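You operate a simulated robot arm through the tools that you are given. There is no shell and no other tool. Be economical: measure what you need, move in short steps, check, and stop when the job is done.

You are at the controls of a simulated two-armed robot. One attempt, no reset.

TASK
Pick up the bush five with one hand, pass it to the other hand and put it on the ledge of the air unit.

The check looks at the end state, three seconds after you hand in, the way a careful person would. Anything else that was tipped, shoved, dropped, spilled or broken makes it a failure.

THE ROBOT
Two 6-joint arms with two-finger parallel grippers on one trunk, on a base that drives. Base frame: it is fixed to the floor where the robot stands at the start and does not move with it; the origin is under the middle of the robot, x ahead of it, y to its left, z up. Units: mm, rad, N and s.
The left shoulder is at the start at [80, 216, 1610], the right one opposite. With the tool pointing down near the work surface each hand reaches from about 100 to 680 mm from the robot's upright axis, wherever it stands, measured 20 degrees to its own side. Places, roughly: ledge of the air unit (76x13 cm) [2340, -1860, 620]. Payload 3.43 kg a hand.
The tool frame of a hand sits at the grasp point between the pads (the TCP): z along the fingers, y along the line on which they close. The tips reach 30 mm beyond it. Largest opening 94 mm; finger width 28, thickness 10; the body of the gripper, 50 by 96 mm, starts 55 mm behind the TCP.
Orientation is that of the tool frame in the base frame, as a unit quaternion [x, y, z, w]. With the fingers straight down and closing along the base's y, the tool's x points along the base's -x, its y along +y and its z along -z.

THE INTERFACE
- The arms move only by the tool move_arm. It takes "left_targets", "right_targets" or both (then of equal length, played together; a hand with none holds still); each is a list of rows, each an object of numbers (a shift or turn left out is 0, a gripper value left out holds the last): "tx", "ty", "tz": the shift along the tool's x, y, z in units of 200 mm (1.0 is 200 mm); "ax", "ay", "az": the turn, a rotation vector about the tool's x, y, z in units of 60 degrees (1.0 is 60 degrees); "claw": the closure in counts, from 0 (fully open) to 255 (shut). In form: [{"tx": .., "ty": .., "tz": .., "ax": .., "ay": .., "az": .., "claw": ..}, ...]. A call has 1 to 20 rows; each row is the pose to reach, as a shift and turn from the pose commanded when the call began, along the tool's axes at that moment. A call with a number of a shift or a turn outside -1 to 1 is refused whole. Rows are played at 5 a second. More than 50 mm and 0.15 rad between two rows, or a gripper value outside its range, and nothing of the call is played. A pose out of reach is approached as far as the arm can. The call stops where the force on the tool passes 40 N (or 10 N more than at its start, if that is more) or the arm is blocked; 0.2 s more then pass. Each finger travels about 72 mm/s and halts on what it meets, pressing with about 35 N; the grip force reading is that of the motor and also rises with nothing between the fingers. The clock runs only during rows and for 0.2 s after the last one: add rows that repeat a pose to give the fingers time. It gives the time, the measured TCP pose, the force on the tool (base axes), the opening and the grip force at its end, in the units of the frame above (readings bear some noise), with the torque about the TCP (base axes, N m) and any sound that the robot's microphone picked up, and new pictures: "views" is both (left out), scene, wrist or none (wrist: the cameras of the hands that moved).
- Cameras (640 x 400 px; columns grow to the right, rows downward): "scene" is now at [84.9, -42.7, 1747.4]; the picture's right is [-0.46, -0.89, 0.00], its down [-0.72, 0.38, -0.58] and it looks along [0.51, -0.27, -0.82] (base axes); focal length 268 px, centre (320, 200). "left" rides on the left gripper at [76, -14, -102] in its tool frame; the picture's right is [0.18, 0.98, 0.00], its down [-0.75, 0.14, -0.64] and it looks along [-0.63, 0.12, 0.77] (tool axes); focal length 243 px, centre (320, 200). "right" rides on the right gripper at [76, 14, -103] in its tool frame; the picture's right is [-0.18, 0.98, 0.00], its down [-0.75, -0.14, -0.64] and it looks along [-0.63, -0.12, 0.77] (tool axes); focal length 243 px, centre (320, 200). There is no depth. A picture from a camera that has moved, and an enlarged one, comes with that camera's place and axes in the base frame and with its lens. The place of the scene camera against the robot may be out by one fixed shift of up to 25 mm in any direction.
- raise_lower(by): slides the trunk up (or, below 0, down) by that many mm; the arms and the scene camera ride with it, the base frame stays. It gives what a move gives, with no picture.
- steer(legs): drives the robot by 1 to 6 legs, each [ahead, left, turn to the left] in mm, mm and rad, along the robot's own axes; the way and the turn of a leg run together, so that a leg with both is an arc; at most 1500 mm and 3.142 rad a leg. The arms and the cameras ride along, it lands a little off, and it stops where it bumps. It gives what a move gives, and a new picture of the scene camera.
- pan_tilt(pan, tilt): turns the head with the scene camera to pan (to the left, within 1.501 rad either way) and tilt (down, from -0.506 to 1.204), counted from straight ahead of the robot. It gives what a move gives, and a new picture of the scene camera.
- enlarge(camera, box): a new picture of the part [left, top, right, bottom] of that camera's present view, enlarged. It takes no simulated time.
- hand_in(): hands the job in; it is judged then, once.

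Work in short steps. Places have to be worked out from the pictures, the camera data and where the tool is seen: move nearer, look again, correct. Check each grasp and each placing, and mend what went wrong. You have 120 turns and 260 pictures in all, those below and enlarged ones among them. Open the grippers and draw the arms clear of the work before you hand the job in, unless the task says otherwise; then end with one line.

The tools are called after "Request:" as a command line: name --argument value ..., lists and objects as JSON in quotes. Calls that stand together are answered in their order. move_arm: Moves the arms, as the interface text tells. Its arguments: {"type":"object","properties":{"left_targets":{"type":"array","items":{"type":"object","properties":{"tx":{"type":"number"},"ty":{"type":"number"},"tz":{"type":"number"},"ax":{"type":"number"},"ay":{"type":"number"},"az":{"type":"number"},"claw":{"type":"number"}}}},"right_targets":{"type":"array","items":{"type":"object","properties":{"tx":{"type":"number"},"ty":{"type":"number"},"tz":{"type":"number"},"ax":{"type":"number"},"ay":{"type":"number"},"az":{"type":"number"},"claw":{"type":"number"}}}},"views":{"type":"string","enum":["both","scene","wrist","none"]}},"required":[]} The other tools are called the same way: raise_lower (by) slides the trunk up or down; steer (legs) drives the base; pan_tilt (pan, tilt) turns the head that bears the scene camera; enlarge (camera, box) takes an enlarged picture of a part of a camera's view; hand_in () hands the job in.

At the start:

```text
t: 0.0
left_tcp_pos: [625.3, 65.3, 1123.2]
left_tool_rot: [-0.001, 1.0, 0.0, 0.0]
left_force: [-0.8, 0.5, 0.7]
left_torque: [0.0, 0.01, -0.01]
left_opening: 94.0
left_finger_force: 0.0
right_tcp_pos: [297.4, -252.8, 1052.3]
right_tool_rot: [0.0, 1.0, 0.0, 0.0]
right_force: [-0.2, 0.1, -0.2]
right_torque: [-0.02, 0.03, 0.0]
right_opening: 94.0
right_finger_force: 0.0
trunk travel left (down, up): [-840.0, 0.0]
robot x, y, heading: [-3.2, 0.5, 0.001]
head pan, tilt: [-0.482, 0.955]
```

scene: 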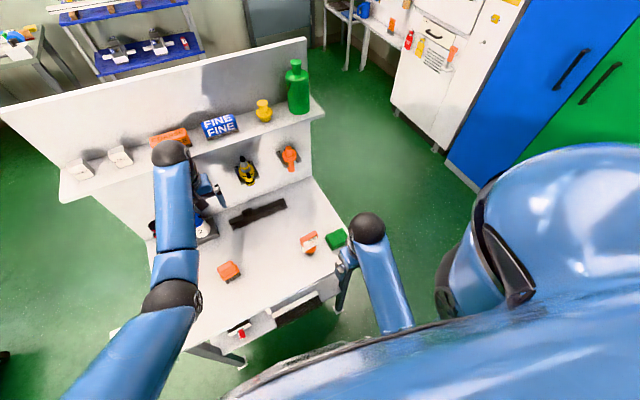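
right: 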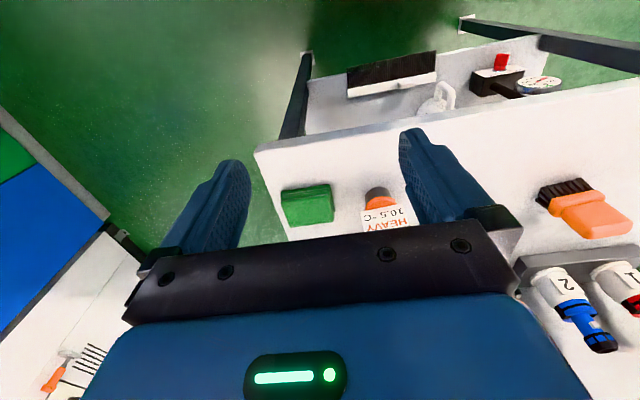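
left: 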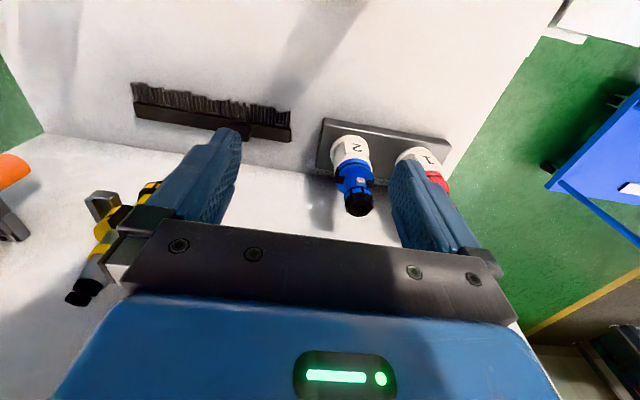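

I see a workbench with a shelf and several items; "bush five" may be a bushing numbered 5. I enlarge parts of the scene to find it.

Request:
enlarge --camera "scene" --box '[0, 20, 220, 160]'

Request:
enlarge --camera "scene" --box '[140, 130, 360, 350]'

Request:
enlarge --camera "scene" --box '[320, 0, 540, 160]'

```text
2.86 times, centred on (110, 90) of scene
camera zoom: at [84.9, -42.7, 1747.4], right [-0.46, -0.89, 0.0], down [-0.72, 0.38, -0.58], along [0.51, -0.27, -0.82], focal length 764 px, centre (920, 514)
```

zoom: 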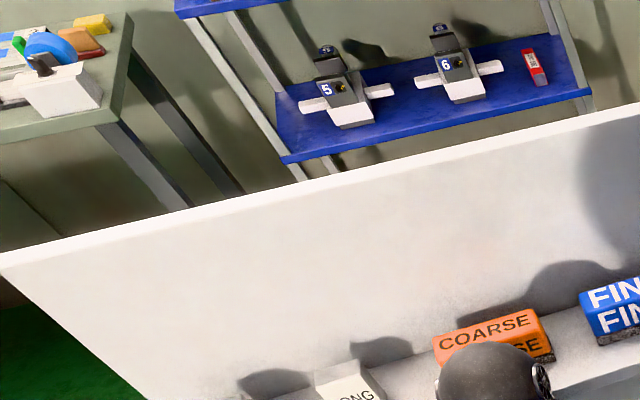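

```text
1.82 times, centred on (250, 240) of scene
camera zoom: at [84.9, -42.7, 1747.4], right [-0.46, -0.89, 0.0], down [-0.72, 0.38, -0.58], along [0.51, -0.27, -0.82], focal length 486 px, centre (447, 127)
```

zoom: 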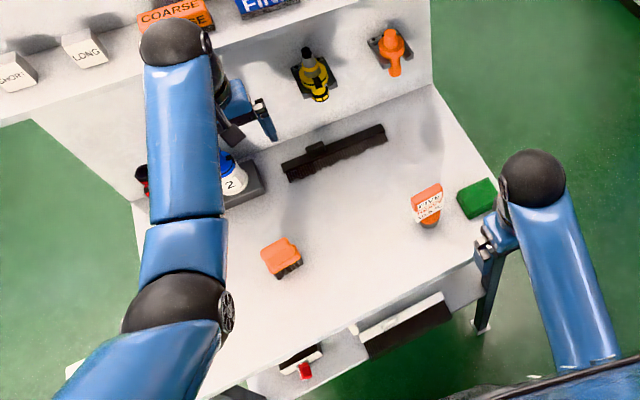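

```text
2.50 times, centred on (430, 80) of scene
camera zoom: at [84.9, -42.7, 1747.4], right [-0.46, -0.89, 0.0], down [-0.72, 0.38, -0.58], along [0.51, -0.27, -0.82], focal length 669 px, centre (45, 500)
```

zoom: 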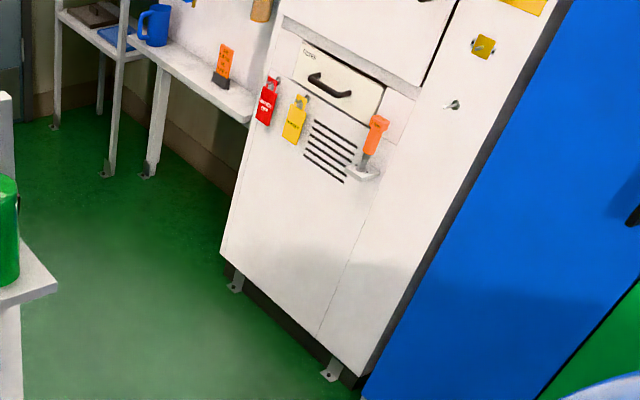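

Candidates: a tagged thing on the bench reading "FIVE HEAVY ..." and a clamp "5" on the blue shelf. I look closer.

Request:
enlarge --camera "right" --box '[260, 150, 460, 260]'

Request:
enlarge --camera "scene" --box '[280, 215, 360, 265]'

Request:
enlarge --camera "scene" --box '[80, 20, 210, 90]'

Request:
pan_tilt --pan -0.6 --tilt 0.3

Request:
pan_tilt --pan 0.6 --tilt 0.4

```text
3.20 times, centred on (360, 205) of right
camera zoom: at [219.8, -238.2, 1152.7], right [0.18, 0.98, 0.0], down [0.75, -0.14, 0.64], along [0.63, -0.12, -0.77], focal length 776 px, centre (192, 184)
```

zoom: 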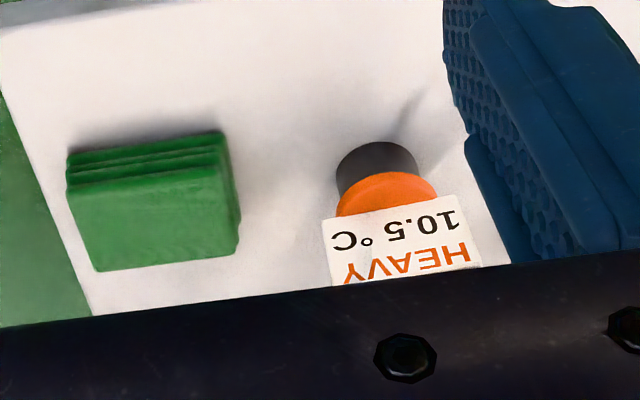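

```text
8.00 times, centred on (320, 240) of scene
camera zoom: at [84.9, -42.7, 1747.4], right [-0.46, -0.89, 0.0], down [-0.72, 0.38, -0.58], along [0.51, -0.27, -0.82], focal length 2140 px, centre (320, -120)
```

zoom: 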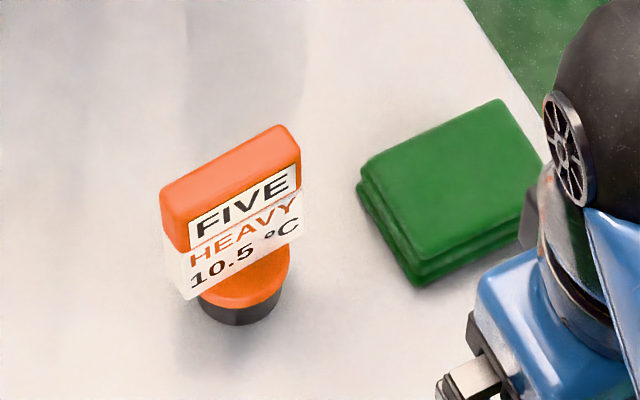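

```text
4.92 times, centred on (145, 55) of scene
camera zoom: at [84.9, -42.7, 1747.4], right [-0.46, -0.89, 0.0], down [-0.72, 0.38, -0.58], along [0.51, -0.27, -0.82], focal length 1317 px, centre (1182, 914)
```

zoom: 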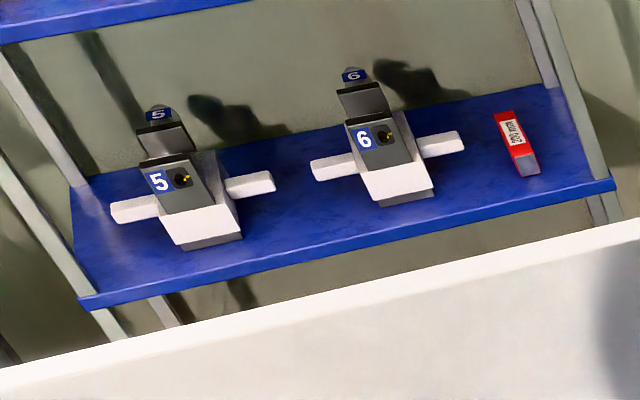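

```text
t: 1.0
left_tcp_pos: [626.8, 64.4, 1123.2]
left_tool_rot: [0.0, 1.0, -0.001, 0.0]
left_force: [-1.2, 0.2, 0.8]
left_torque: [0.0, -0.01, -0.04]
left_opening: 94.1
left_finger_force: 0.1
right_tcp_pos: [296.6, -252.6, 1050.7]
right_tool_rot: [-0.001, 1.0, 0.0, 0.001]
right_force: [0.5, -0.8, 0.9]
right_torque: [0.01, 0.01, 0.02]
right_opening: 93.9
right_finger_force: 0.1
trunk travel left (down, up): [-840.0, 0.0]
robot x, y, heading: [-3.6, 4.6, 0.004]
head pan, tilt: [-0.6, 0.3]
camera scene: at [98.1, -62.0, 1803.6], right [-0.56, -0.83, 0.0], down [-0.24, 0.17, -0.95], along [0.79, -0.54, -0.3], focal length 268 px, centre (320, 200)
```

scene: 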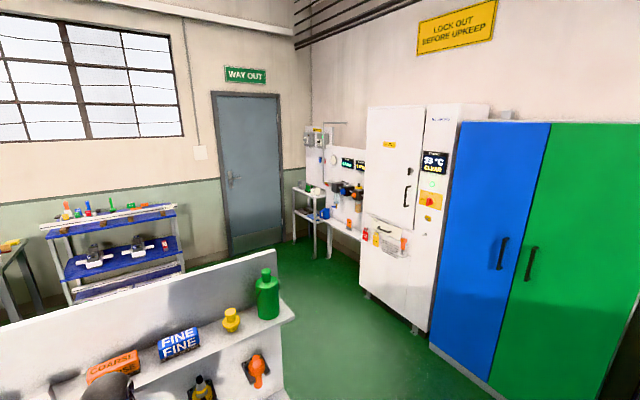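

```text
t: 2.4
left_tcp_pos: [625.7, 64.2, 1123.9]
left_tool_rot: [0.0, 1.0, 0.0, 0.0]
left_force: [-0.3, 0.4, 0.9]
left_torque: [-0.03, 0.0, -0.04]
left_opening: 93.9
left_finger_force: 0.0
right_tcp_pos: [296.5, -251.4, 1051.0]
right_tool_rot: [0.0, 1.0, 0.0, 0.001]
right_force: [-0.2, 0.1, -0.1]
right_torque: [-0.01, -0.02, 0.02]
right_opening: 94.2
right_finger_force: 0.0
trunk travel left (down, up): [-840.0, 0.0]
robot x, y, heading: [0.7, 2.0, -0.0]
head pan, tilt: [0.6, 0.4]
camera scene: at [97.3, 43.1, 1794.4], right [0.56, -0.83, 0.0], down [-0.32, -0.22, -0.92], along [0.76, 0.52, -0.39], focal length 268 px, centre (320, 200)
```

scene: 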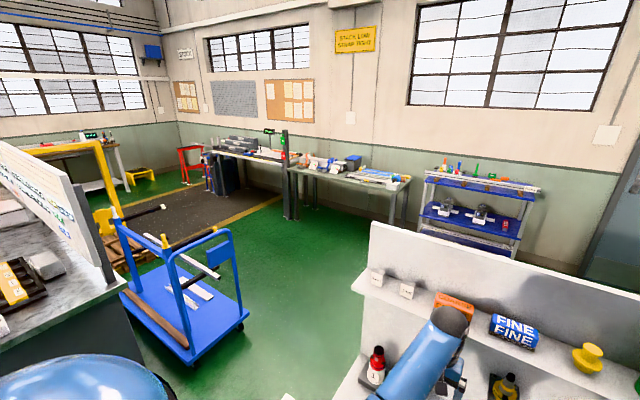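

The "FIVE" tag on a black foot on the bench is a candidate, and there are similar orange ones near the air unit. I look at the air unit at pan -0.6.

Request:
pan_tilt --pan -0.65 --tilt 0.35

Request:
enlarge --camera "scene" --box '[280, 100, 440, 280]'

Request:
enlarge --camera "scene" --box '[280, 160, 380, 230]'

Request:
enlarge --camera "scene" --box '[40, 180, 200, 290]'

```text
t: 3.9
left_tcp_pos: [625.2, 64.8, 1123.0]
left_tool_rot: [0.0, 1.0, 0.0, 0.0]
left_force: [0.0, -0.6, 0.2]
left_torque: [0.0, 0.0, 0.02]
left_opening: 94.0
left_finger_force: 0.1
right_tcp_pos: [297.2, -252.5, 1050.6]
right_tool_rot: [0.0, 1.0, 0.0, 0.0]
right_force: [-0.7, 0.1, 0.7]
right_torque: [0.0, -0.02, 0.01]
right_opening: 93.9
right_finger_force: 0.1
trunk travel left (down, up): [-840.0, 0.0]
robot x, y, heading: [-0.5, -1.0, -0.002]
head pan, tilt: [-0.649, 0.351]
camera scene: at [95.0, -65.4, 1799.0], right [-0.6, -0.8, 0.0], down [-0.27, 0.21, -0.94], along [0.75, -0.57, -0.34], focal length 268 px, centre (320, 200)
```

scene: 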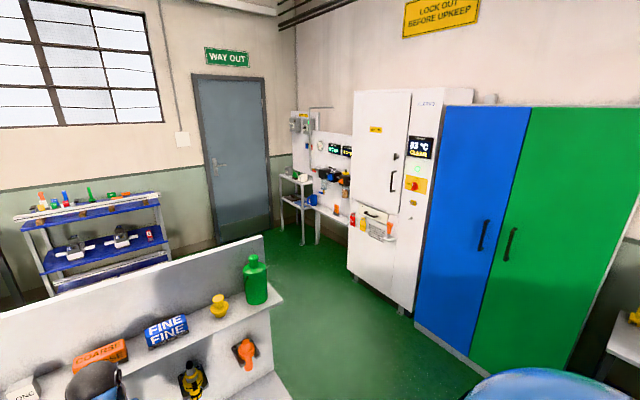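

```text
2.22 times, centred on (360, 190) of scene
camera zoom: at [95.0, -65.4, 1799.0], right [-0.6, -0.8, 0.0], down [-0.27, 0.21, -0.94], along [0.75, -0.57, -0.34], focal length 594 px, centre (231, 222)
```

zoom: 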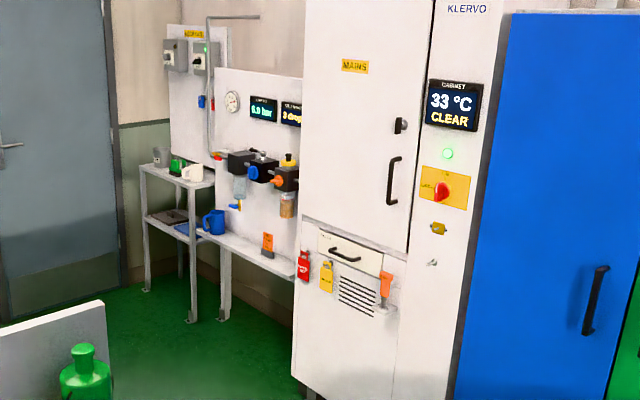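

```text
5.71 times, centred on (330, 195) of scene
camera zoom: at [95.0, -65.4, 1799.0], right [-0.6, -0.8, 0.0], down [-0.27, 0.21, -0.94], along [0.75, -0.57, -0.34], focal length 1528 px, centre (263, 229)
```

zoom: 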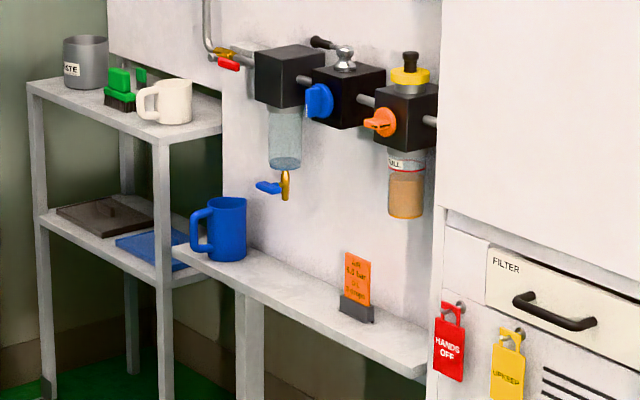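

```text
3.64 times, centred on (120, 235) of scene
camera zoom: at [95.0, -65.4, 1799.0], right [-0.6, -0.8, 0.0], down [-0.27, 0.21, -0.94], along [0.75, -0.57, -0.34], focal length 973 px, centre (1047, 73)
```

zoom: 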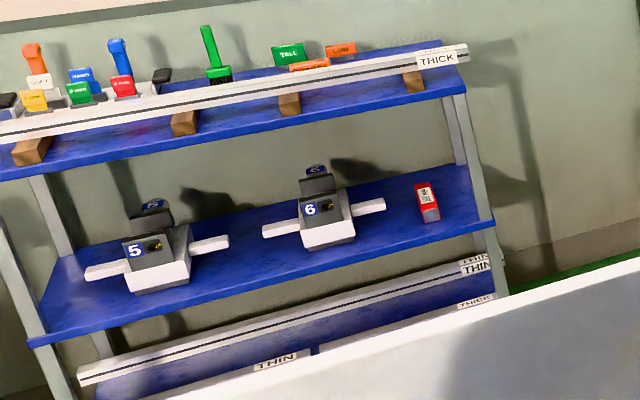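

I haven't yet decided which object is the bush; I look at the labelled items on the racks and tables to the left.

Request:
enlarge --camera "scene" --box '[0, 180, 90, 236]'

Request:
enlarge --camera "scene" --box '[50, 225, 160, 275]'

Request:
pan_tilt --pan 0.3 --tilt 0.4

Request:
enlarge --camera "scene" --box '[80, 120, 300, 240]'

Request:
enlarge --camera "scene" --box '[290, 140, 420, 240]'

Request:
pan_tilt --pan 1.3 --tilt 0.5

Request:
pan_tilt --pan -1.4 --tilt 0.5

```text
7.11 times, centred on (45, 208) of scene
camera zoom: at [95.0, -65.4, 1799.0], right [-0.6, -0.8, 0.0], down [-0.27, 0.21, -0.94], along [0.75, -0.57, -0.34], focal length 1902 px, centre (2276, 143)
```

zoom: 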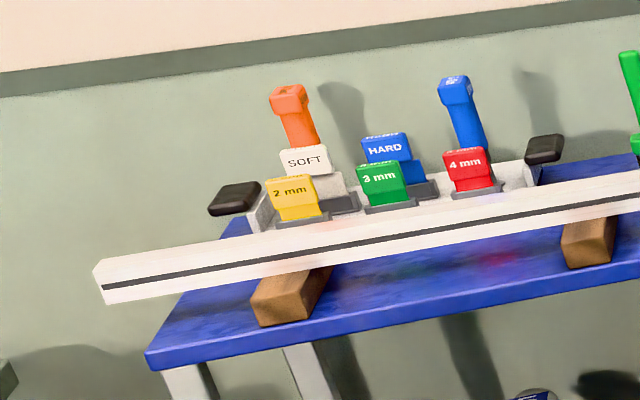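

```text
5.82 times, centred on (105, 250) of scene
camera zoom: at [95.0, -65.4, 1799.0], right [-0.6, -0.8, 0.0], down [-0.27, 0.21, -0.94], along [0.75, -0.57, -0.34], focal length 1556 px, centre (1571, -91)
```

zoom: 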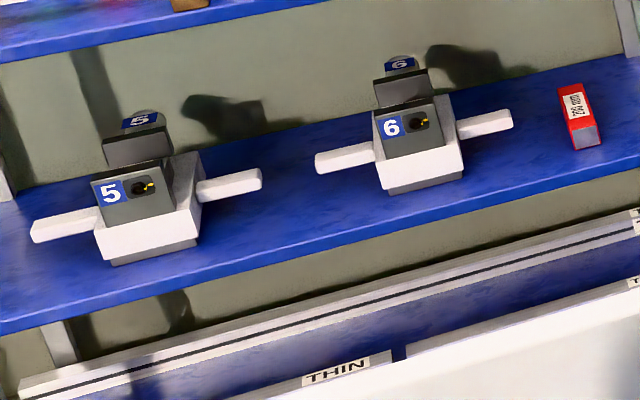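

```text
t: 5.1
left_tcp_pos: [625.5, 64.0, 1123.1]
left_tool_rot: [0.0, 1.0, 0.0, 0.0]
left_force: [-0.6, 0.0, 0.4]
left_torque: [-0.04, -0.01, 0.01]
left_opening: 94.1
left_finger_force: 0.0
right_tcp_pos: [296.4, -253.0, 1051.1]
right_tool_rot: [0.0, 1.0, 0.0, 0.001]
right_force: [0.7, -1.6, -0.1]
right_torque: [-0.05, 0.0, 0.0]
right_opening: 94.2
right_finger_force: 0.0
trunk travel left (down, up): [-840.0, 0.0]
robot x, y, heading: [-5.3, -0.9, 0.004]
head pan, tilt: [0.3, 0.4]
camera scene: at [109.4, 18.2, 1794.4], right [0.29, -0.96, 0.0], down [-0.37, -0.11, -0.92], along [0.88, 0.27, -0.39], focal length 268 px, centre (320, 200)
```

scene: 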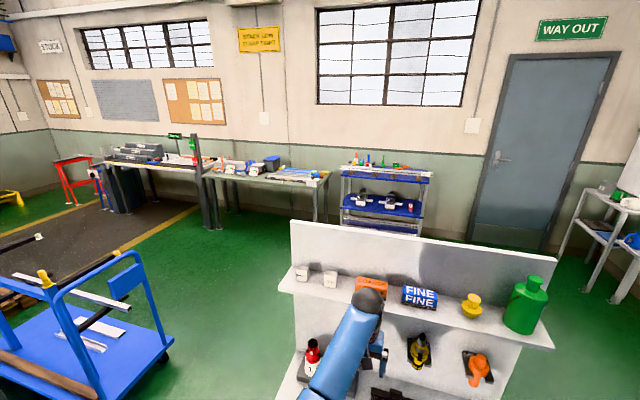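

```text
2.91 times, centred on (190, 180) of scene
camera zoom: at [109.4, 18.2, 1794.4], right [0.29, -0.96, 0.0], down [-0.37, -0.11, -0.92], along [0.88, 0.27, -0.39], focal length 778 px, centre (698, 258)
```

zoom: 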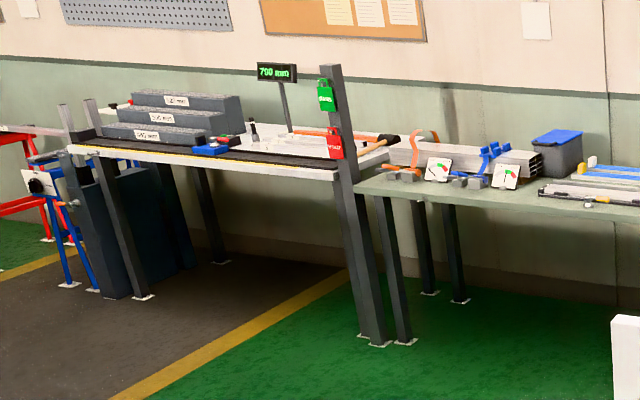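

```text
4.00 times, centred on (355, 190) of scene
camera zoom: at [109.4, 18.2, 1794.4], right [0.29, -0.96, 0.0], down [-0.37, -0.11, -0.92], along [0.88, 0.27, -0.39], focal length 1070 px, centre (180, 240)
```

zoom: 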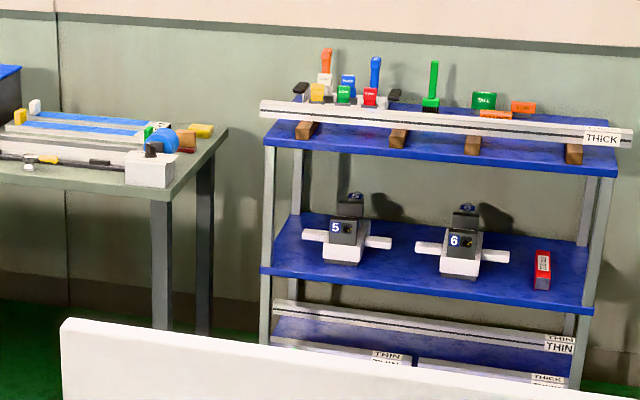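

```text
t: 6.4
left_tcp_pos: [625.8, 64.1, 1122.2]
left_tool_rot: [0.0, 1.0, 0.0, 0.0]
left_force: [1.1, -0.4, 0.1]
left_torque: [0.01, -0.02, 0.06]
left_opening: 94.0
left_finger_force: 0.1
right_tcp_pos: [298.6, -253.6, 1051.3]
right_tool_rot: [0.0, 1.0, -0.001, 0.0]
right_force: [0.5, 0.1, 0.0]
right_torque: [0.01, 0.02, 0.03]
right_opening: 94.1
right_finger_force: 0.0
trunk travel left (down, up): [-840.0, 0.0]
robot x, y, heading: [-1.9, -1.2, -0.003]
head pan, tilt: [1.3, 0.499]
camera scene: at [45.2, 78.5, 1785.3], right [0.96, -0.27, 0.0], down [-0.13, -0.46, -0.88], along [0.24, 0.85, -0.48], focal length 268 px, centre (320, 200)
```

scene: 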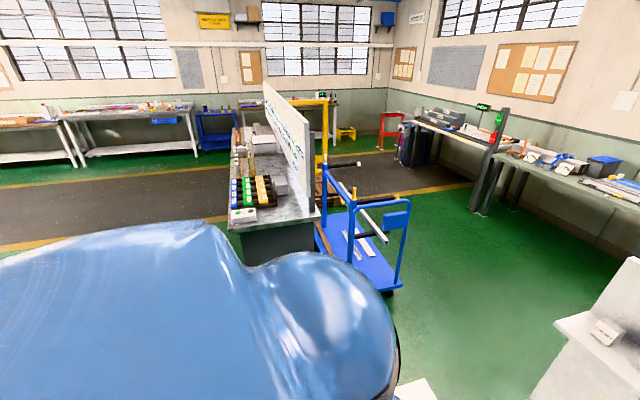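

```text
t: 8.8
left_tcp_pos: [625.8, 64.4, 1123.8]
left_tool_rot: [0.001, 1.0, 0.0, 0.001]
left_force: [-0.4, -0.5, 0.1]
left_torque: [0.04, -0.03, 0.02]
left_opening: 94.0
left_finger_force: 0.0
right_tcp_pos: [297.7, -252.3, 1050.8]
right_tool_rot: [0.001, 1.0, 0.0, 0.001]
right_force: [0.4, -0.6, -0.1]
right_torque: [-0.01, -0.02, 0.02]
right_opening: 94.0
right_finger_force: 0.1
trunk travel left (down, up): [-840.0, 0.0]
robot x, y, heading: [-0.3, -3.0, 0.003]
head pan, tilt: [-1.4, 0.499]
camera scene: at [36.4, -98.8, 1785.3], right [-0.99, -0.17, 0.0], down [-0.08, 0.47, -0.88], along [0.15, -0.87, -0.48], focal length 268 px, centre (320, 200)
```

scene: 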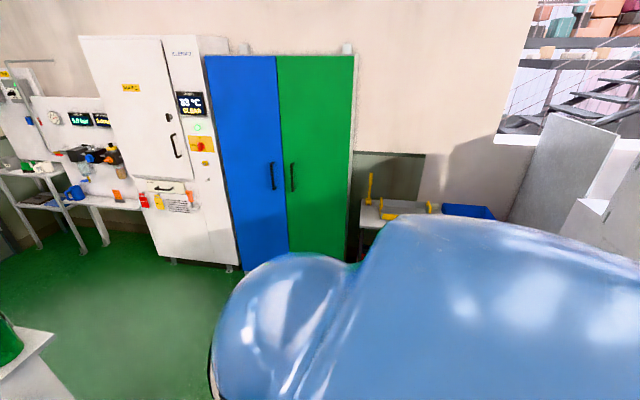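

I check the counter on the left and the bench's under-shelf, then decide.

Request:
pan_tilt --pan 1.3 --tilt 0.5

Request:
enlarge --camera "scene" --box '[215, 120, 335, 240]'

Request:
enlarge --camera "right" --box '[330, 40, 640, 210]'

Request:
enlarge --camera "left" --box '[0, 60, 480, 320]'

Request:
pan_tilt --pan -0.2 --tilt 0.8

Request:
enlarge --camera "scene" --box '[180, 40, 460, 250]'

```text
t: 11.2
left_tcp_pos: [625.4, 63.5, 1124.2]
left_tool_rot: [0.0, 1.0, 0.0, 0.0]
left_force: [0.3, -0.1, 0.2]
left_torque: [0.03, 0.05, -0.02]
left_opening: 94.3
left_finger_force: 0.0
right_tcp_pos: [297.1, -252.9, 1050.7]
right_tool_rot: [0.0, 1.0, -0.001, 0.0]
right_force: [-0.4, -0.1, 1.1]
right_torque: [-0.01, 0.04, 0.01]
right_opening: 94.3
right_finger_force: 0.1
trunk travel left (down, up): [-840.0, 0.0]
robot x, y, heading: [-2.5, -2.3, -0.001]
head pan, tilt: [1.3, 0.499]
camera scene: at [45.2, 78.5, 1785.3], right [0.96, -0.27, 0.0], down [-0.13, -0.46, -0.88], along [0.23, 0.85, -0.48], focal length 268 px, centre (320, 200)
```

scene: 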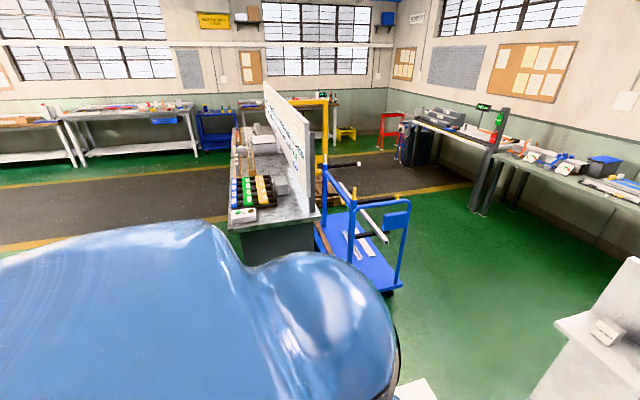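

```text
3.33 times, centred on (275, 180) of scene
camera zoom: at [45.2, 78.5, 1785.3], right [0.96, -0.27, 0.0], down [-0.13, -0.46, -0.88], along [0.23, 0.85, -0.48], focal length 892 px, centre (470, 267)
```

zoom: 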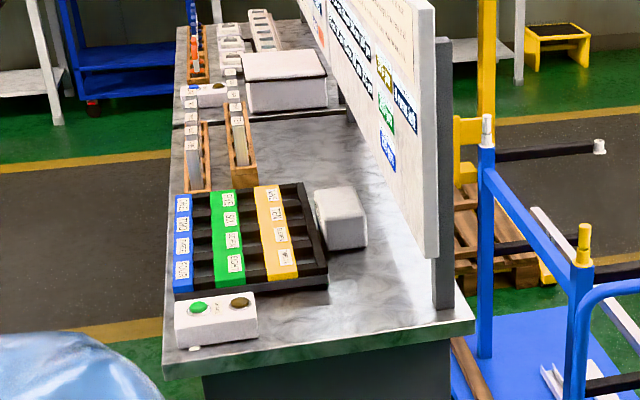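

```text
2.06 times, centred on (485, 125) of right
camera zoom: at [219.9, -238.2, 1152.7], right [0.18, 0.98, 0.0], down [0.75, -0.14, 0.64], along [0.63, -0.12, -0.77], focal length 501 px, centre (-21, 355)
```

zoom: 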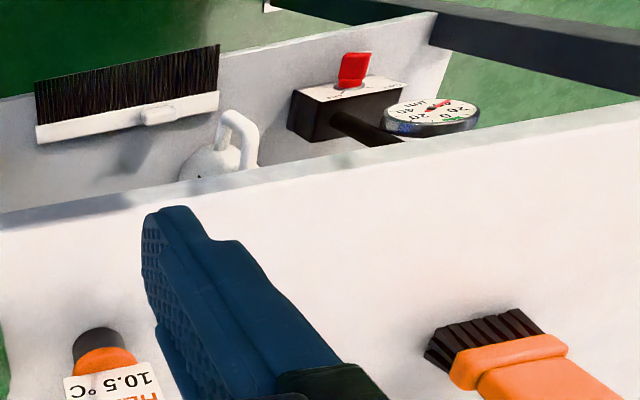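

```text
1.33 times, centred on (240, 190) of left
camera zoom: at [550.4, 48.9, 1225.2], right [-0.18, 0.98, 0.0], down [0.75, 0.14, 0.64], along [0.63, 0.12, -0.77], focal length 324 px, centre (427, 213)
```

zoom: 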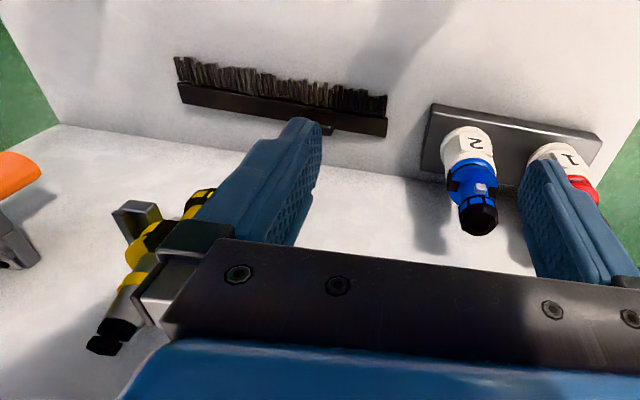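

```text
t: 12.8
left_tcp_pos: [626.5, 63.9, 1123.3]
left_tool_rot: [-0.001, 1.0, 0.001, 0.0]
left_force: [-0.6, 0.2, -0.6]
left_torque: [0.01, -0.04, -0.03]
left_opening: 94.3
left_finger_force: 0.0
right_tcp_pos: [297.9, -253.1, 1051.5]
right_tool_rot: [0.0, 1.0, 0.0, 0.0]
right_force: [-0.1, 0.0, 0.8]
right_torque: [0.0, 0.0, 0.0]
right_opening: 93.8
right_finger_force: 0.0
trunk travel left (down, up): [-840.0, 0.0]
robot x, y, heading: [-1.4, -1.9, 0.001]
head pan, tilt: [-0.201, 0.799]
camera scene: at [99.9, -25.2, 1759.3], right [-0.2, -0.98, 0.0], down [-0.7, 0.14, -0.7], along [0.68, -0.14, -0.72], focal length 268 px, centre (320, 200)
```

scene: 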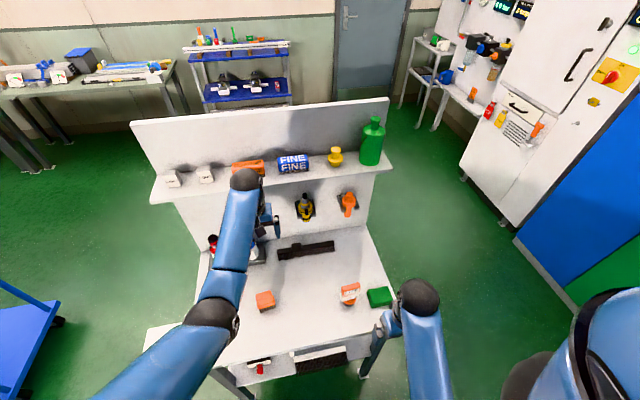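

```text
1.90 times, centred on (320, 145) of scene
camera zoom: at [99.9, -25.2, 1759.3], right [-0.2, -0.98, 0.0], down [-0.7, 0.14, -0.7], along [0.68, -0.14, -0.72], focal length 510 px, centre (320, 305)
```

zoom: 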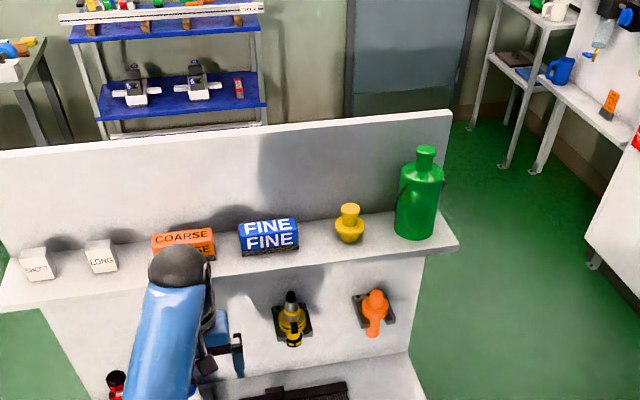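

Checking the labels on the sorting tray at the left counter, in case bushes are numbered there.

Request:
pan_tilt --pan 1.1 --tilt 0.5

Request:
enlarge --camera "scene" --box '[160, 165, 260, 235]'

Request:
enlarge --camera "scene" --box '[165, 120, 255, 180]'

Request:
enlarge --camera "scene" --box '[0, 90, 190, 180]'

```text
t: 14.2
left_tcp_pos: [625.9, 65.4, 1122.4]
left_tool_rot: [0.001, 1.0, 0.0, 0.0]
left_force: [0.1, 0.5, 0.4]
left_torque: [0.0, 0.0, -0.01]
left_opening: 94.0
left_finger_force: 0.0
right_tcp_pos: [298.5, -252.0, 1050.5]
right_tool_rot: [0.0, 1.0, 0.0, 0.001]
right_force: [-0.2, 0.4, 0.8]
right_torque: [-0.02, -0.03, -0.01]
right_opening: 94.0
right_finger_force: 0.0
trunk travel left (down, up): [-840.0, 0.0]
robot x, y, heading: [0.8, 1.4, -0.002]
head pan, tilt: [1.1, 0.499]
camera scene: at [62.2, 71.9, 1785.3], right [0.89, -0.45, 0.0], down [-0.22, -0.43, -0.88], along [0.4, 0.78, -0.48], focal length 268 px, centre (320, 200)
```

scene: 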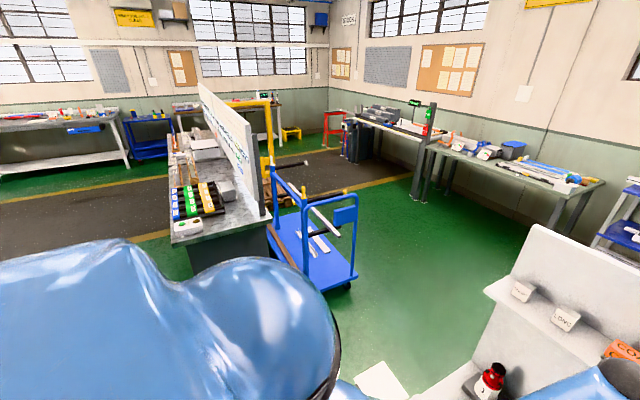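

```text
5.71 times, centred on (210, 200) of scene
camera zoom: at [62.2, 71.9, 1785.3], right [0.89, -0.45, 0.0], down [-0.22, -0.43, -0.88], along [0.4, 0.78, -0.48], focal length 1528 px, centre (949, 200)
```

zoom: 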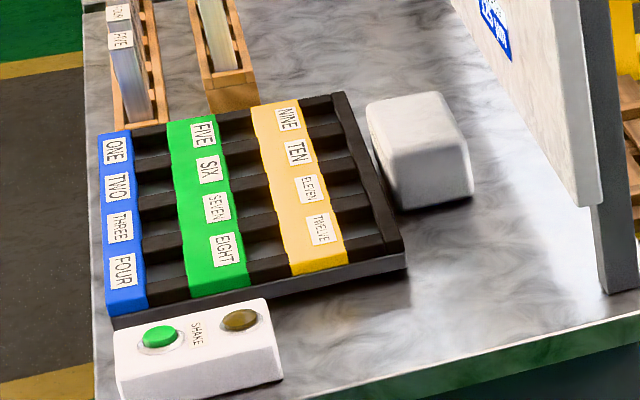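

```text
6.67 times, centred on (210, 150) of scene
camera zoom: at [62.2, 71.9, 1785.3], right [0.89, -0.45, 0.0], down [-0.22, -0.43, -0.88], along [0.4, 0.78, -0.48], focal length 1783 px, centre (1053, 533)
```

zoom: 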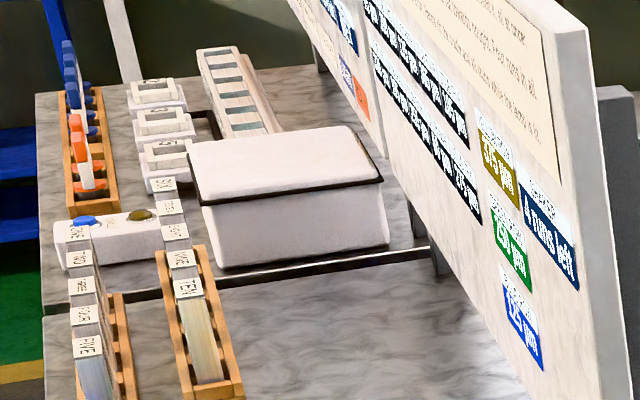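

```text
3.37 times, centred on (95, 135) of scene
camera zoom: at [62.2, 71.9, 1785.3], right [0.89, -0.45, 0.0], down [-0.22, -0.43, -0.88], along [0.4, 0.78, -0.48], focal length 901 px, centre (1078, 419)
```

zoom: 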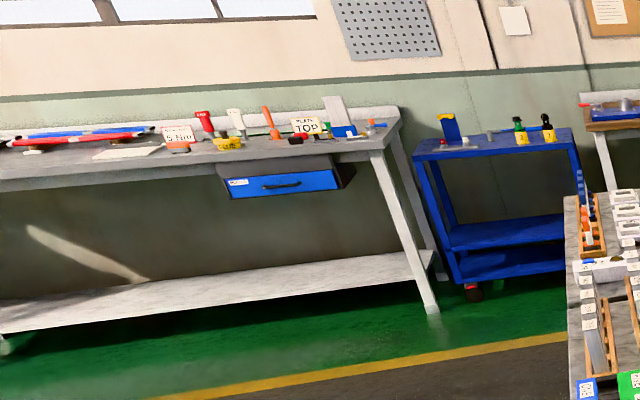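

The wooden rack on the far counter holds orange/blue tagged things that look like the FIVE object. I zoom to read them.

Request:
enlarge --camera "scene" --box '[170, 122, 194, 154]'

Request:
enlarge --camera "scene" --box '[195, 80, 275, 210]'

```text
12.50 times, centred on (182, 138) of scene
camera zoom: at [62.2, 71.9, 1785.3], right [0.89, -0.45, 0.0], down [-0.22, -0.43, -0.88], along [0.4, 0.78, -0.48], focal length 3343 px, centre (2045, 975)
```

zoom: 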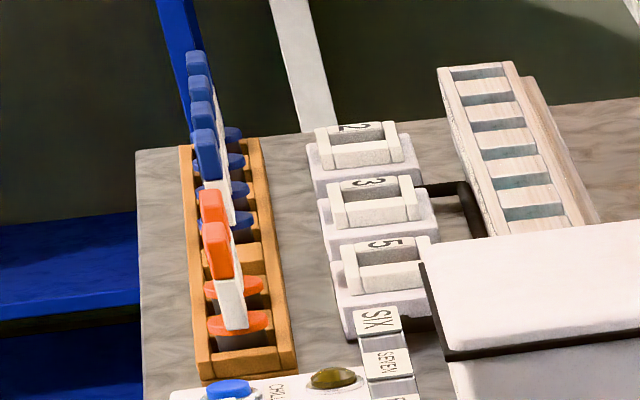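

```text
3.08 times, centred on (235, 145) of scene
camera zoom: at [62.2, 71.9, 1785.3], right [0.89, -0.45, 0.0], down [-0.22, -0.43, -0.88], along [0.4, 0.78, -0.48], focal length 823 px, centre (582, 369)
```

zoom: 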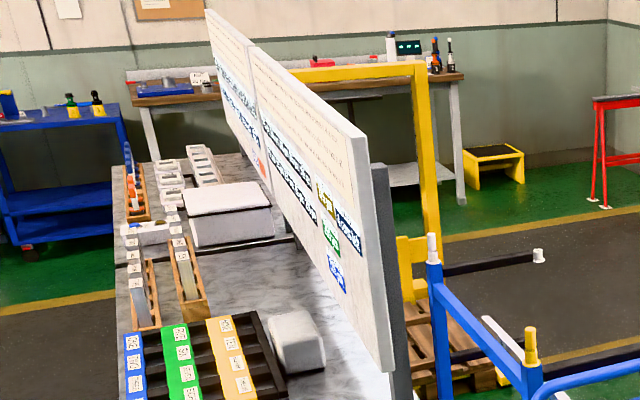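

The FIVE on the bench belongs to that rack's set (a gap is there), so it is "bush five": a tagged upright plate (about 58 mm wide along y) on a round foot, near (430, -200), bench ≈ 900. Plan: right hand from above closing along x, left hand later takes it pointing ahead closing along y. I lift and turn the right hand, and draw the left back.

Request:
move_arm --right_targets '[{"tz": -0.1, "az": -0.125}, {"tz": -0.2, "az": -0.25}, {"tz": -0.3, "az": -0.375}, {"tz": -0.4, "az": -0.5}, {"tz": -0.5, "az": -0.625}, {"tz": -0.5, "az": -0.75}, {"tz": -0.5, "az": -0.875}, {"tz": -0.5, "az": -1}]' --left_targets '[{"tx": 0.1, "tz": -0.05}, {"tx": 0.2, "tz": -0.1}, {"tx": 0.3, "tz": -0.15, "ty": 0.05}, {"tx": 0.4, "tz": -0.2, "ty": 0.1}, {"tx": 0.5, "tz": -0.25, "ty": 0.2}, {"tx": 0.6, "tz": -0.3, "ty": 0.3}, {"tx": 0.7, "tz": -0.35, "ty": 0.4}, {"tx": 0.8, "tz": -0.4, "ty": 0.5}]' --views "none"

Request:
move_arm --right_targets '[{"az": -0.125}, {"az": -0.25}, {"az": -0.375}, {"az": -0.5}]' --views "wrist"

Request:
pan_tilt --pan -0.35 --tilt 0.95

```text
t: 16.0
left_tcp_pos: [505.6, 159.5, 1066.4]
left_tool_rot: [-0.001, 1.0, -0.001, 0.005]
left_force: [0.4, -0.6, -0.2]
left_torque: [0.05, 0.0, 0.01]
left_opening: 93.8
left_finger_force: 0.0
left hand out of reach, approached as far as the arm can: row 2, 3, 4, 5, 6, 7, 8
right_tcp_pos: [273.6, -250.3, 1061.1]
right_tool_rot: [-0.501, 0.866, -0.005, 0.006]
right_force: [-0.1, 0.2, 0.2]
right_torque: [0.0, -0.04, -0.01]
right_opening: 93.9
right_finger_force: 0.1
right hand out of reach, approached as far as the arm can: row 1, 2, 3, 4, 5, 6, 7, 8
trunk travel left (down, up): [-840.0, 0.0]
robot x, y, heading: [-0.6, -4.4, -0.002]
head pan, tilt: [1.1, 0.499]
```

```text
t: 17.0
left_tcp_pos: [507.8, 159.5, 1066.5]
left_tool_rot: [0.0, 1.0, -0.001, 0.004]
left_force: [0.1, 0.0, -0.2]
left_torque: [-0.01, -0.01, 0.0]
left_opening: 94.2
left_finger_force: 0.1
right_tcp_pos: [271.8, -248.3, 1059.3]
right_tool_rot: [0.708, -0.707, 0.004, -0.003]
right_force: [0.4, -0.7, -0.5]
right_torque: [-0.01, 0.04, -0.02]
right_opening: 93.7
right_finger_force: 0.0
right hand out of reach, approached as far as the arm can: row 1, 2, 3, 4
trunk travel left (down, up): [-840.0, 0.0]
robot x, y, heading: [1.6, -0.9, 0.004]
head pan, tilt: [1.1, 0.499]
camera right: at [255.8, -324.3, 1161.5], right [-0.98, 0.18, -0.01], down [0.14, 0.75, 0.64], along [0.12, 0.63, -0.77], focal length 243 px, centre (320, 200)
```

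right: 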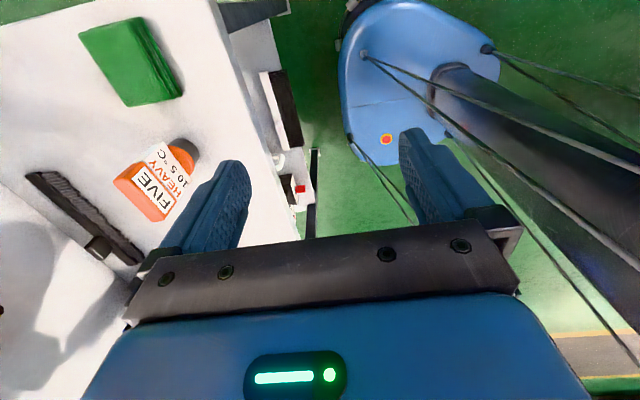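

```text
t: 18.6
left_tcp_pos: [506.2, 158.3, 1066.6]
left_tool_rot: [0.0, 1.0, -0.001, 0.005]
left_force: [-0.4, 0.7, 0.1]
left_torque: [0.0, -0.03, -0.02]
left_opening: 94.1
left_finger_force: 0.1
right_tcp_pos: [271.3, -248.3, 1059.2]
right_tool_rot: [0.707, -0.707, 0.004, -0.002]
right_force: [0.1, -0.8, 0.8]
right_torque: [0.02, -0.03, -0.01]
right_opening: 94.2
right_finger_force: 0.0
trunk travel left (down, up): [-840.0, 0.0]
robot x, y, heading: [-1.1, -1.9, -0.003]
head pan, tilt: [-0.351, 0.949]
camera scene: at [89.2, -34.2, 1747.8], right [-0.34, -0.94, 0.0], down [-0.76, 0.28, -0.58], along [0.55, -0.2, -0.81], focal length 268 px, centre (320, 200)
```

scene: 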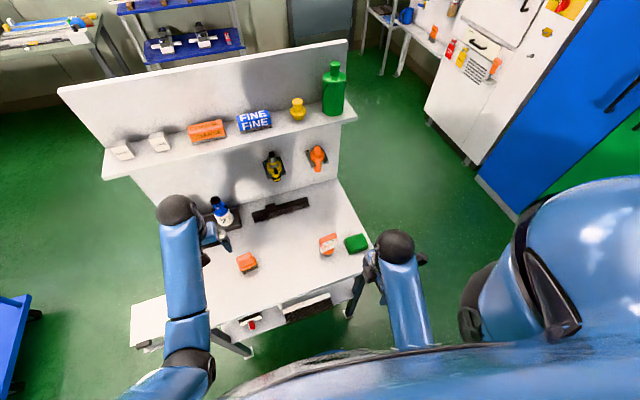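

Height with the tool down is limited close in; I move the right hand out toward the bush staying high, and look again.

Request:
move_arm --right_targets '[{"ty": -0.1, "tx": -0.03, "tz": -0.1}, {"ty": -0.2, "tx": -0.06, "tz": -0.2}, {"ty": -0.3, "tx": -0.1, "tz": -0.3}, {"ty": -0.4, "tx": -0.15, "tz": -0.3}, {"ty": -0.5, "tx": -0.2, "tz": -0.3}]' --views "wrist"

```text
t: 19.8
left_tcp_pos: [509.0, 159.2, 1066.6]
left_tool_rot: [0.001, 1.0, -0.001, 0.003]
left_force: [0.0, -0.3, -0.2]
left_torque: [-0.01, -0.01, -0.06]
left_opening: 94.0
left_finger_force: 0.0
right_tcp_pos: [362.8, -209.3, 1043.8]
right_tool_rot: [-0.707, 0.707, -0.003, 0.003]
right_force: [0.5, 0.3, -0.3]
right_torque: [-0.01, 0.04, -0.02]
right_opening: 94.0
right_finger_force: 0.2
right hand out of reach, approached as far as the arm can: row 1, 2, 3, 4, 5
trunk travel left (down, up): [-840.0, 0.0]
robot x, y, heading: [-0.1, -1.1, -0.001]
head pan, tilt: [-0.351, 0.949]
camera right: at [346.5, -285.8, 1145.9], right [-0.98, 0.18, -0.01], down [0.14, 0.75, 0.64], along [0.12, 0.63, -0.77], focal length 243 px, centre (320, 200)
```

right: 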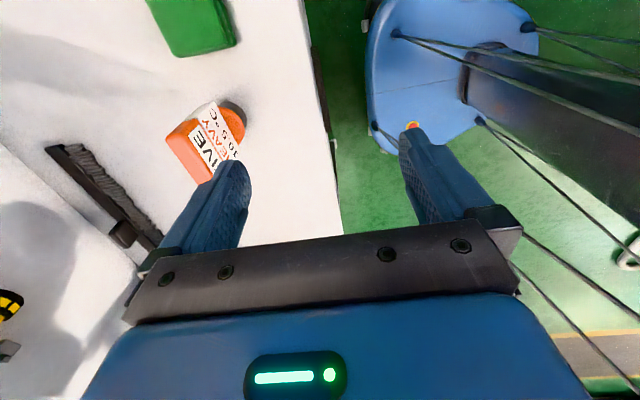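

I enlarge the bush for exact pixel features, then shift forward for a second ray.

Request:
enlarge --camera "right" --box '[150, 80, 270, 190]'

Request:
enlarge --camera "scene" --box '[290, 215, 380, 275]'

```text
3.64 times, centred on (210, 135) of right
camera zoom: at [346.5, -285.8, 1145.9], right [-0.98, 0.18, -0.01], down [0.14, 0.75, 0.64], along [0.12, 0.63, -0.77], focal length 882 px, centre (720, 436)
```

zoom: 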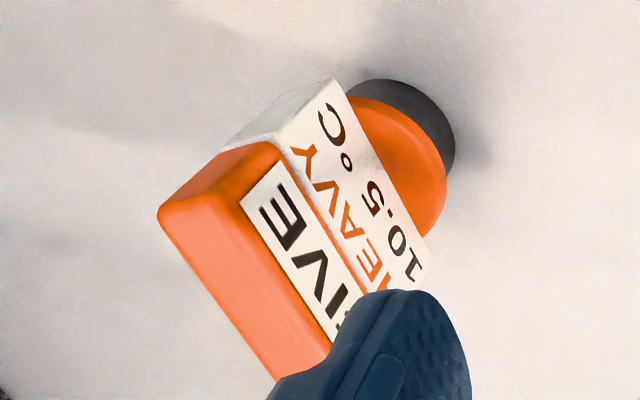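

```text
6.67 times, centred on (335, 245) of scene
camera zoom: at [91.5, -33.9, 1747.6], right [-0.34, -0.94, 0.0], down [-0.76, 0.28, -0.58], along [0.55, -0.2, -0.81], focal length 1783 px, centre (220, -100)
```

zoom: 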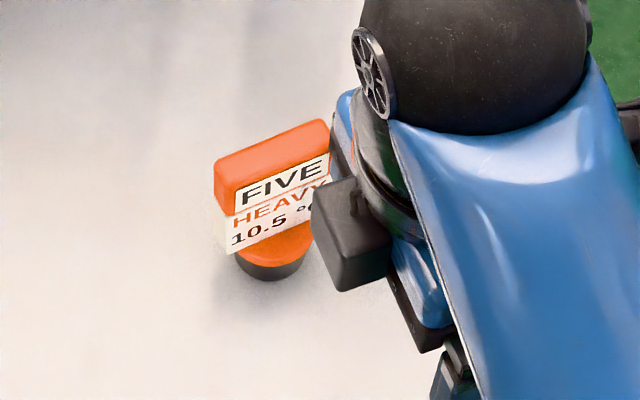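

The plate runs along y within 3°. I bring the right hand in line in x but to the bush's right (y≈-275), for a view between the fingers.

Request:
move_arm --right_targets '[{"ty": -0.1, "tx": 0.1}, {"ty": -0.2, "tx": 0.2}, {"ty": -0.3, "tx": 0.3}, {"ty": -0.4, "tx": 0.35}]' --views "wrist"

```text
t: 20.8
left_tcp_pos: [506.8, 158.2, 1066.4]
left_tool_rot: [0.0, 1.0, 0.001, 0.005]
left_force: [1.2, -0.3, -0.7]
left_torque: [-0.01, 0.03, 0.0]
left_opening: 94.0
left_finger_force: 0.1
right_tcp_pos: [440.9, -280.8, 1046.9]
right_tool_rot: [0.707, -0.707, 0.001, -0.001]
right_force: [0.6, -0.6, -0.4]
right_torque: [-0.02, 0.02, 0.0]
right_opening: 93.9
right_finger_force: 0.0
right hand out of reach, approached as far as the arm can: row 1
trunk travel left (down, up): [-840.0, 0.0]
robot x, y, heading: [-0.6, -2.9, 0.0]
head pan, tilt: [-0.351, 0.949]
camera right: at [426.3, -355.8, 1148.0], right [-0.98, 0.18, 0.0], down [0.14, 0.75, 0.64], along [0.12, 0.63, -0.77], focal length 243 px, centre (320, 200)
```

right: 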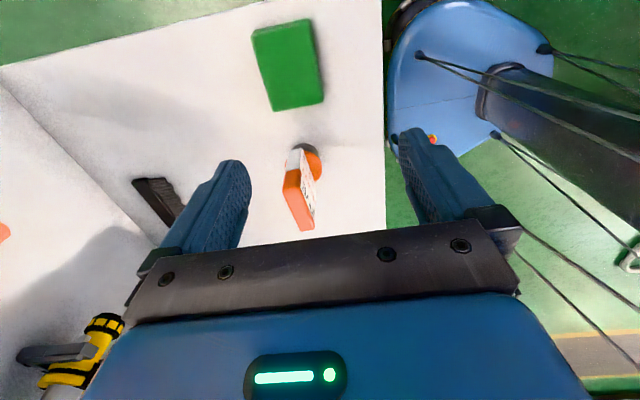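

The plate now shows between the fingers. I enlarge it to measure.

Request:
enlarge --camera "right" --box '[260, 130, 360, 240]'

Request:
enlarge --camera "scene" --box '[290, 215, 380, 275]'

```text
3.64 times, centred on (310, 185) of right
camera zoom: at [426.3, -355.8, 1148.0], right [-0.98, 0.18, 0.0], down [0.14, 0.75, 0.64], along [0.12, 0.63, -0.77], focal length 882 px, centre (356, 254)
```

zoom: 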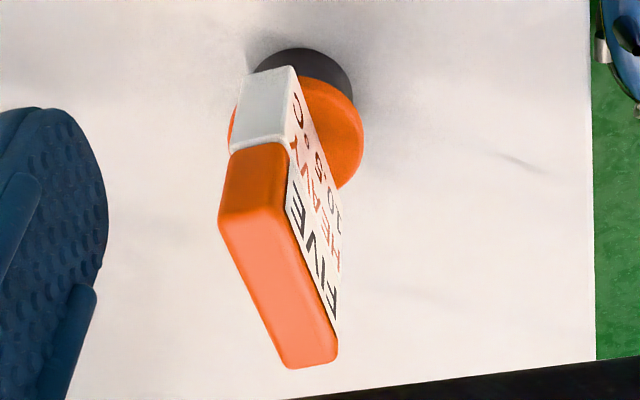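

```text
6.67 times, centred on (335, 245) of scene
camera zoom: at [89.6, -34.5, 1747.8], right [-0.34, -0.94, 0.0], down [-0.76, 0.28, -0.58], along [0.55, -0.2, -0.81], focal length 1783 px, centre (220, -100)
```

zoom: 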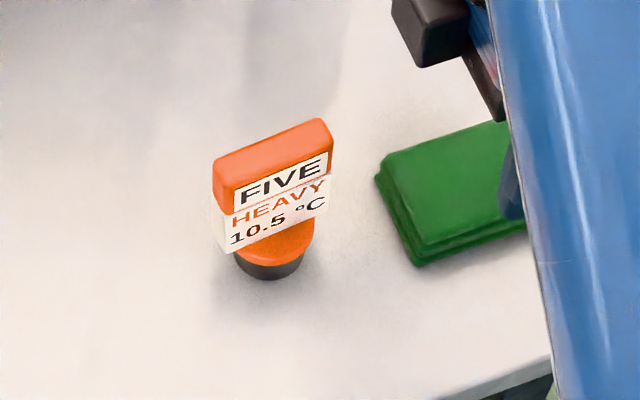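

Triangulated: plate top z≈962, centre ≈(479, -195), 54 mm × 18 mm, yaw about +3.7°. I move the right hand over it and turn it slightly.

Request:
move_arm --right_targets '[{"ty": -0.05, "tx": -0.11, "az": -0.02}, {"ty": -0.1, "tx": -0.22, "az": -0.04}, {"ty": -0.15, "tx": -0.33, "az": -0.06}, {"ty": -0.19, "tx": -0.43, "az": -0.06}, {"ty": -0.19, "tx": -0.43, "az": -0.06}]' --views "both"

Request:
enlarge --camera "right" --box '[220, 120, 440, 260]'

```text
t: 22.0
left_tcp_pos: [507.0, 159.4, 1066.1]
left_tool_rot: [0.0, 1.0, 0.0, 0.004]
left_force: [-0.4, 0.2, -0.1]
left_torque: [0.02, -0.01, -0.03]
left_opening: 94.3
left_finger_force: 0.1
right_tcp_pos: [479.1, -192.4, 1046.3]
right_tool_rot: [0.729, -0.684, 0.0, 0.0]
right_force: [0.1, -0.6, 0.0]
right_torque: [0.0, 0.01, 0.02]
right_opening: 93.7
right_finger_force: 0.0
trunk travel left (down, up): [-840.0, 0.0]
robot x, y, heading: [2.4, 0.6, 0.002]
head pan, tilt: [-0.351, 0.949]
camera scene: at [89.1, -34.0, 1747.8], right [-0.34, -0.94, 0.0], down [-0.76, 0.28, -0.58], along [0.55, -0.2, -0.81], focal length 268 px, centre (320, 200)
camera right: at [469.4, -269.5, 1148.1], right [-0.99, 0.12, 0.0], down [0.09, 0.76, 0.64], along [0.08, 0.64, -0.77], focal length 243 px, centre (320, 200)
```

scene: 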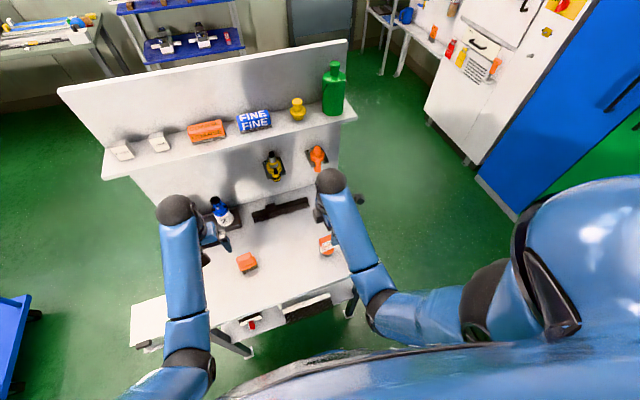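
right: 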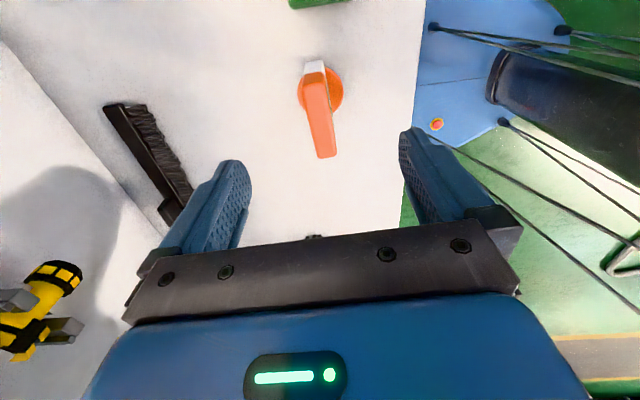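

```text
2.86 times, centred on (330, 190) of right
camera zoom: at [469.4, -269.5, 1148.1], right [-0.99, 0.12, 0.0], down [0.09, 0.76, 0.64], along [0.08, 0.64, -0.77], focal length 693 px, centre (291, 229)
```

zoom: 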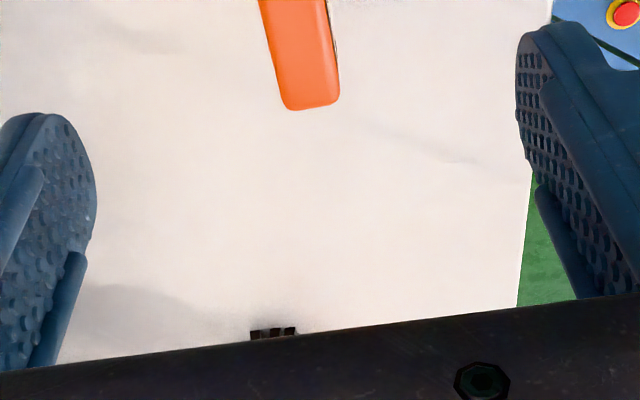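

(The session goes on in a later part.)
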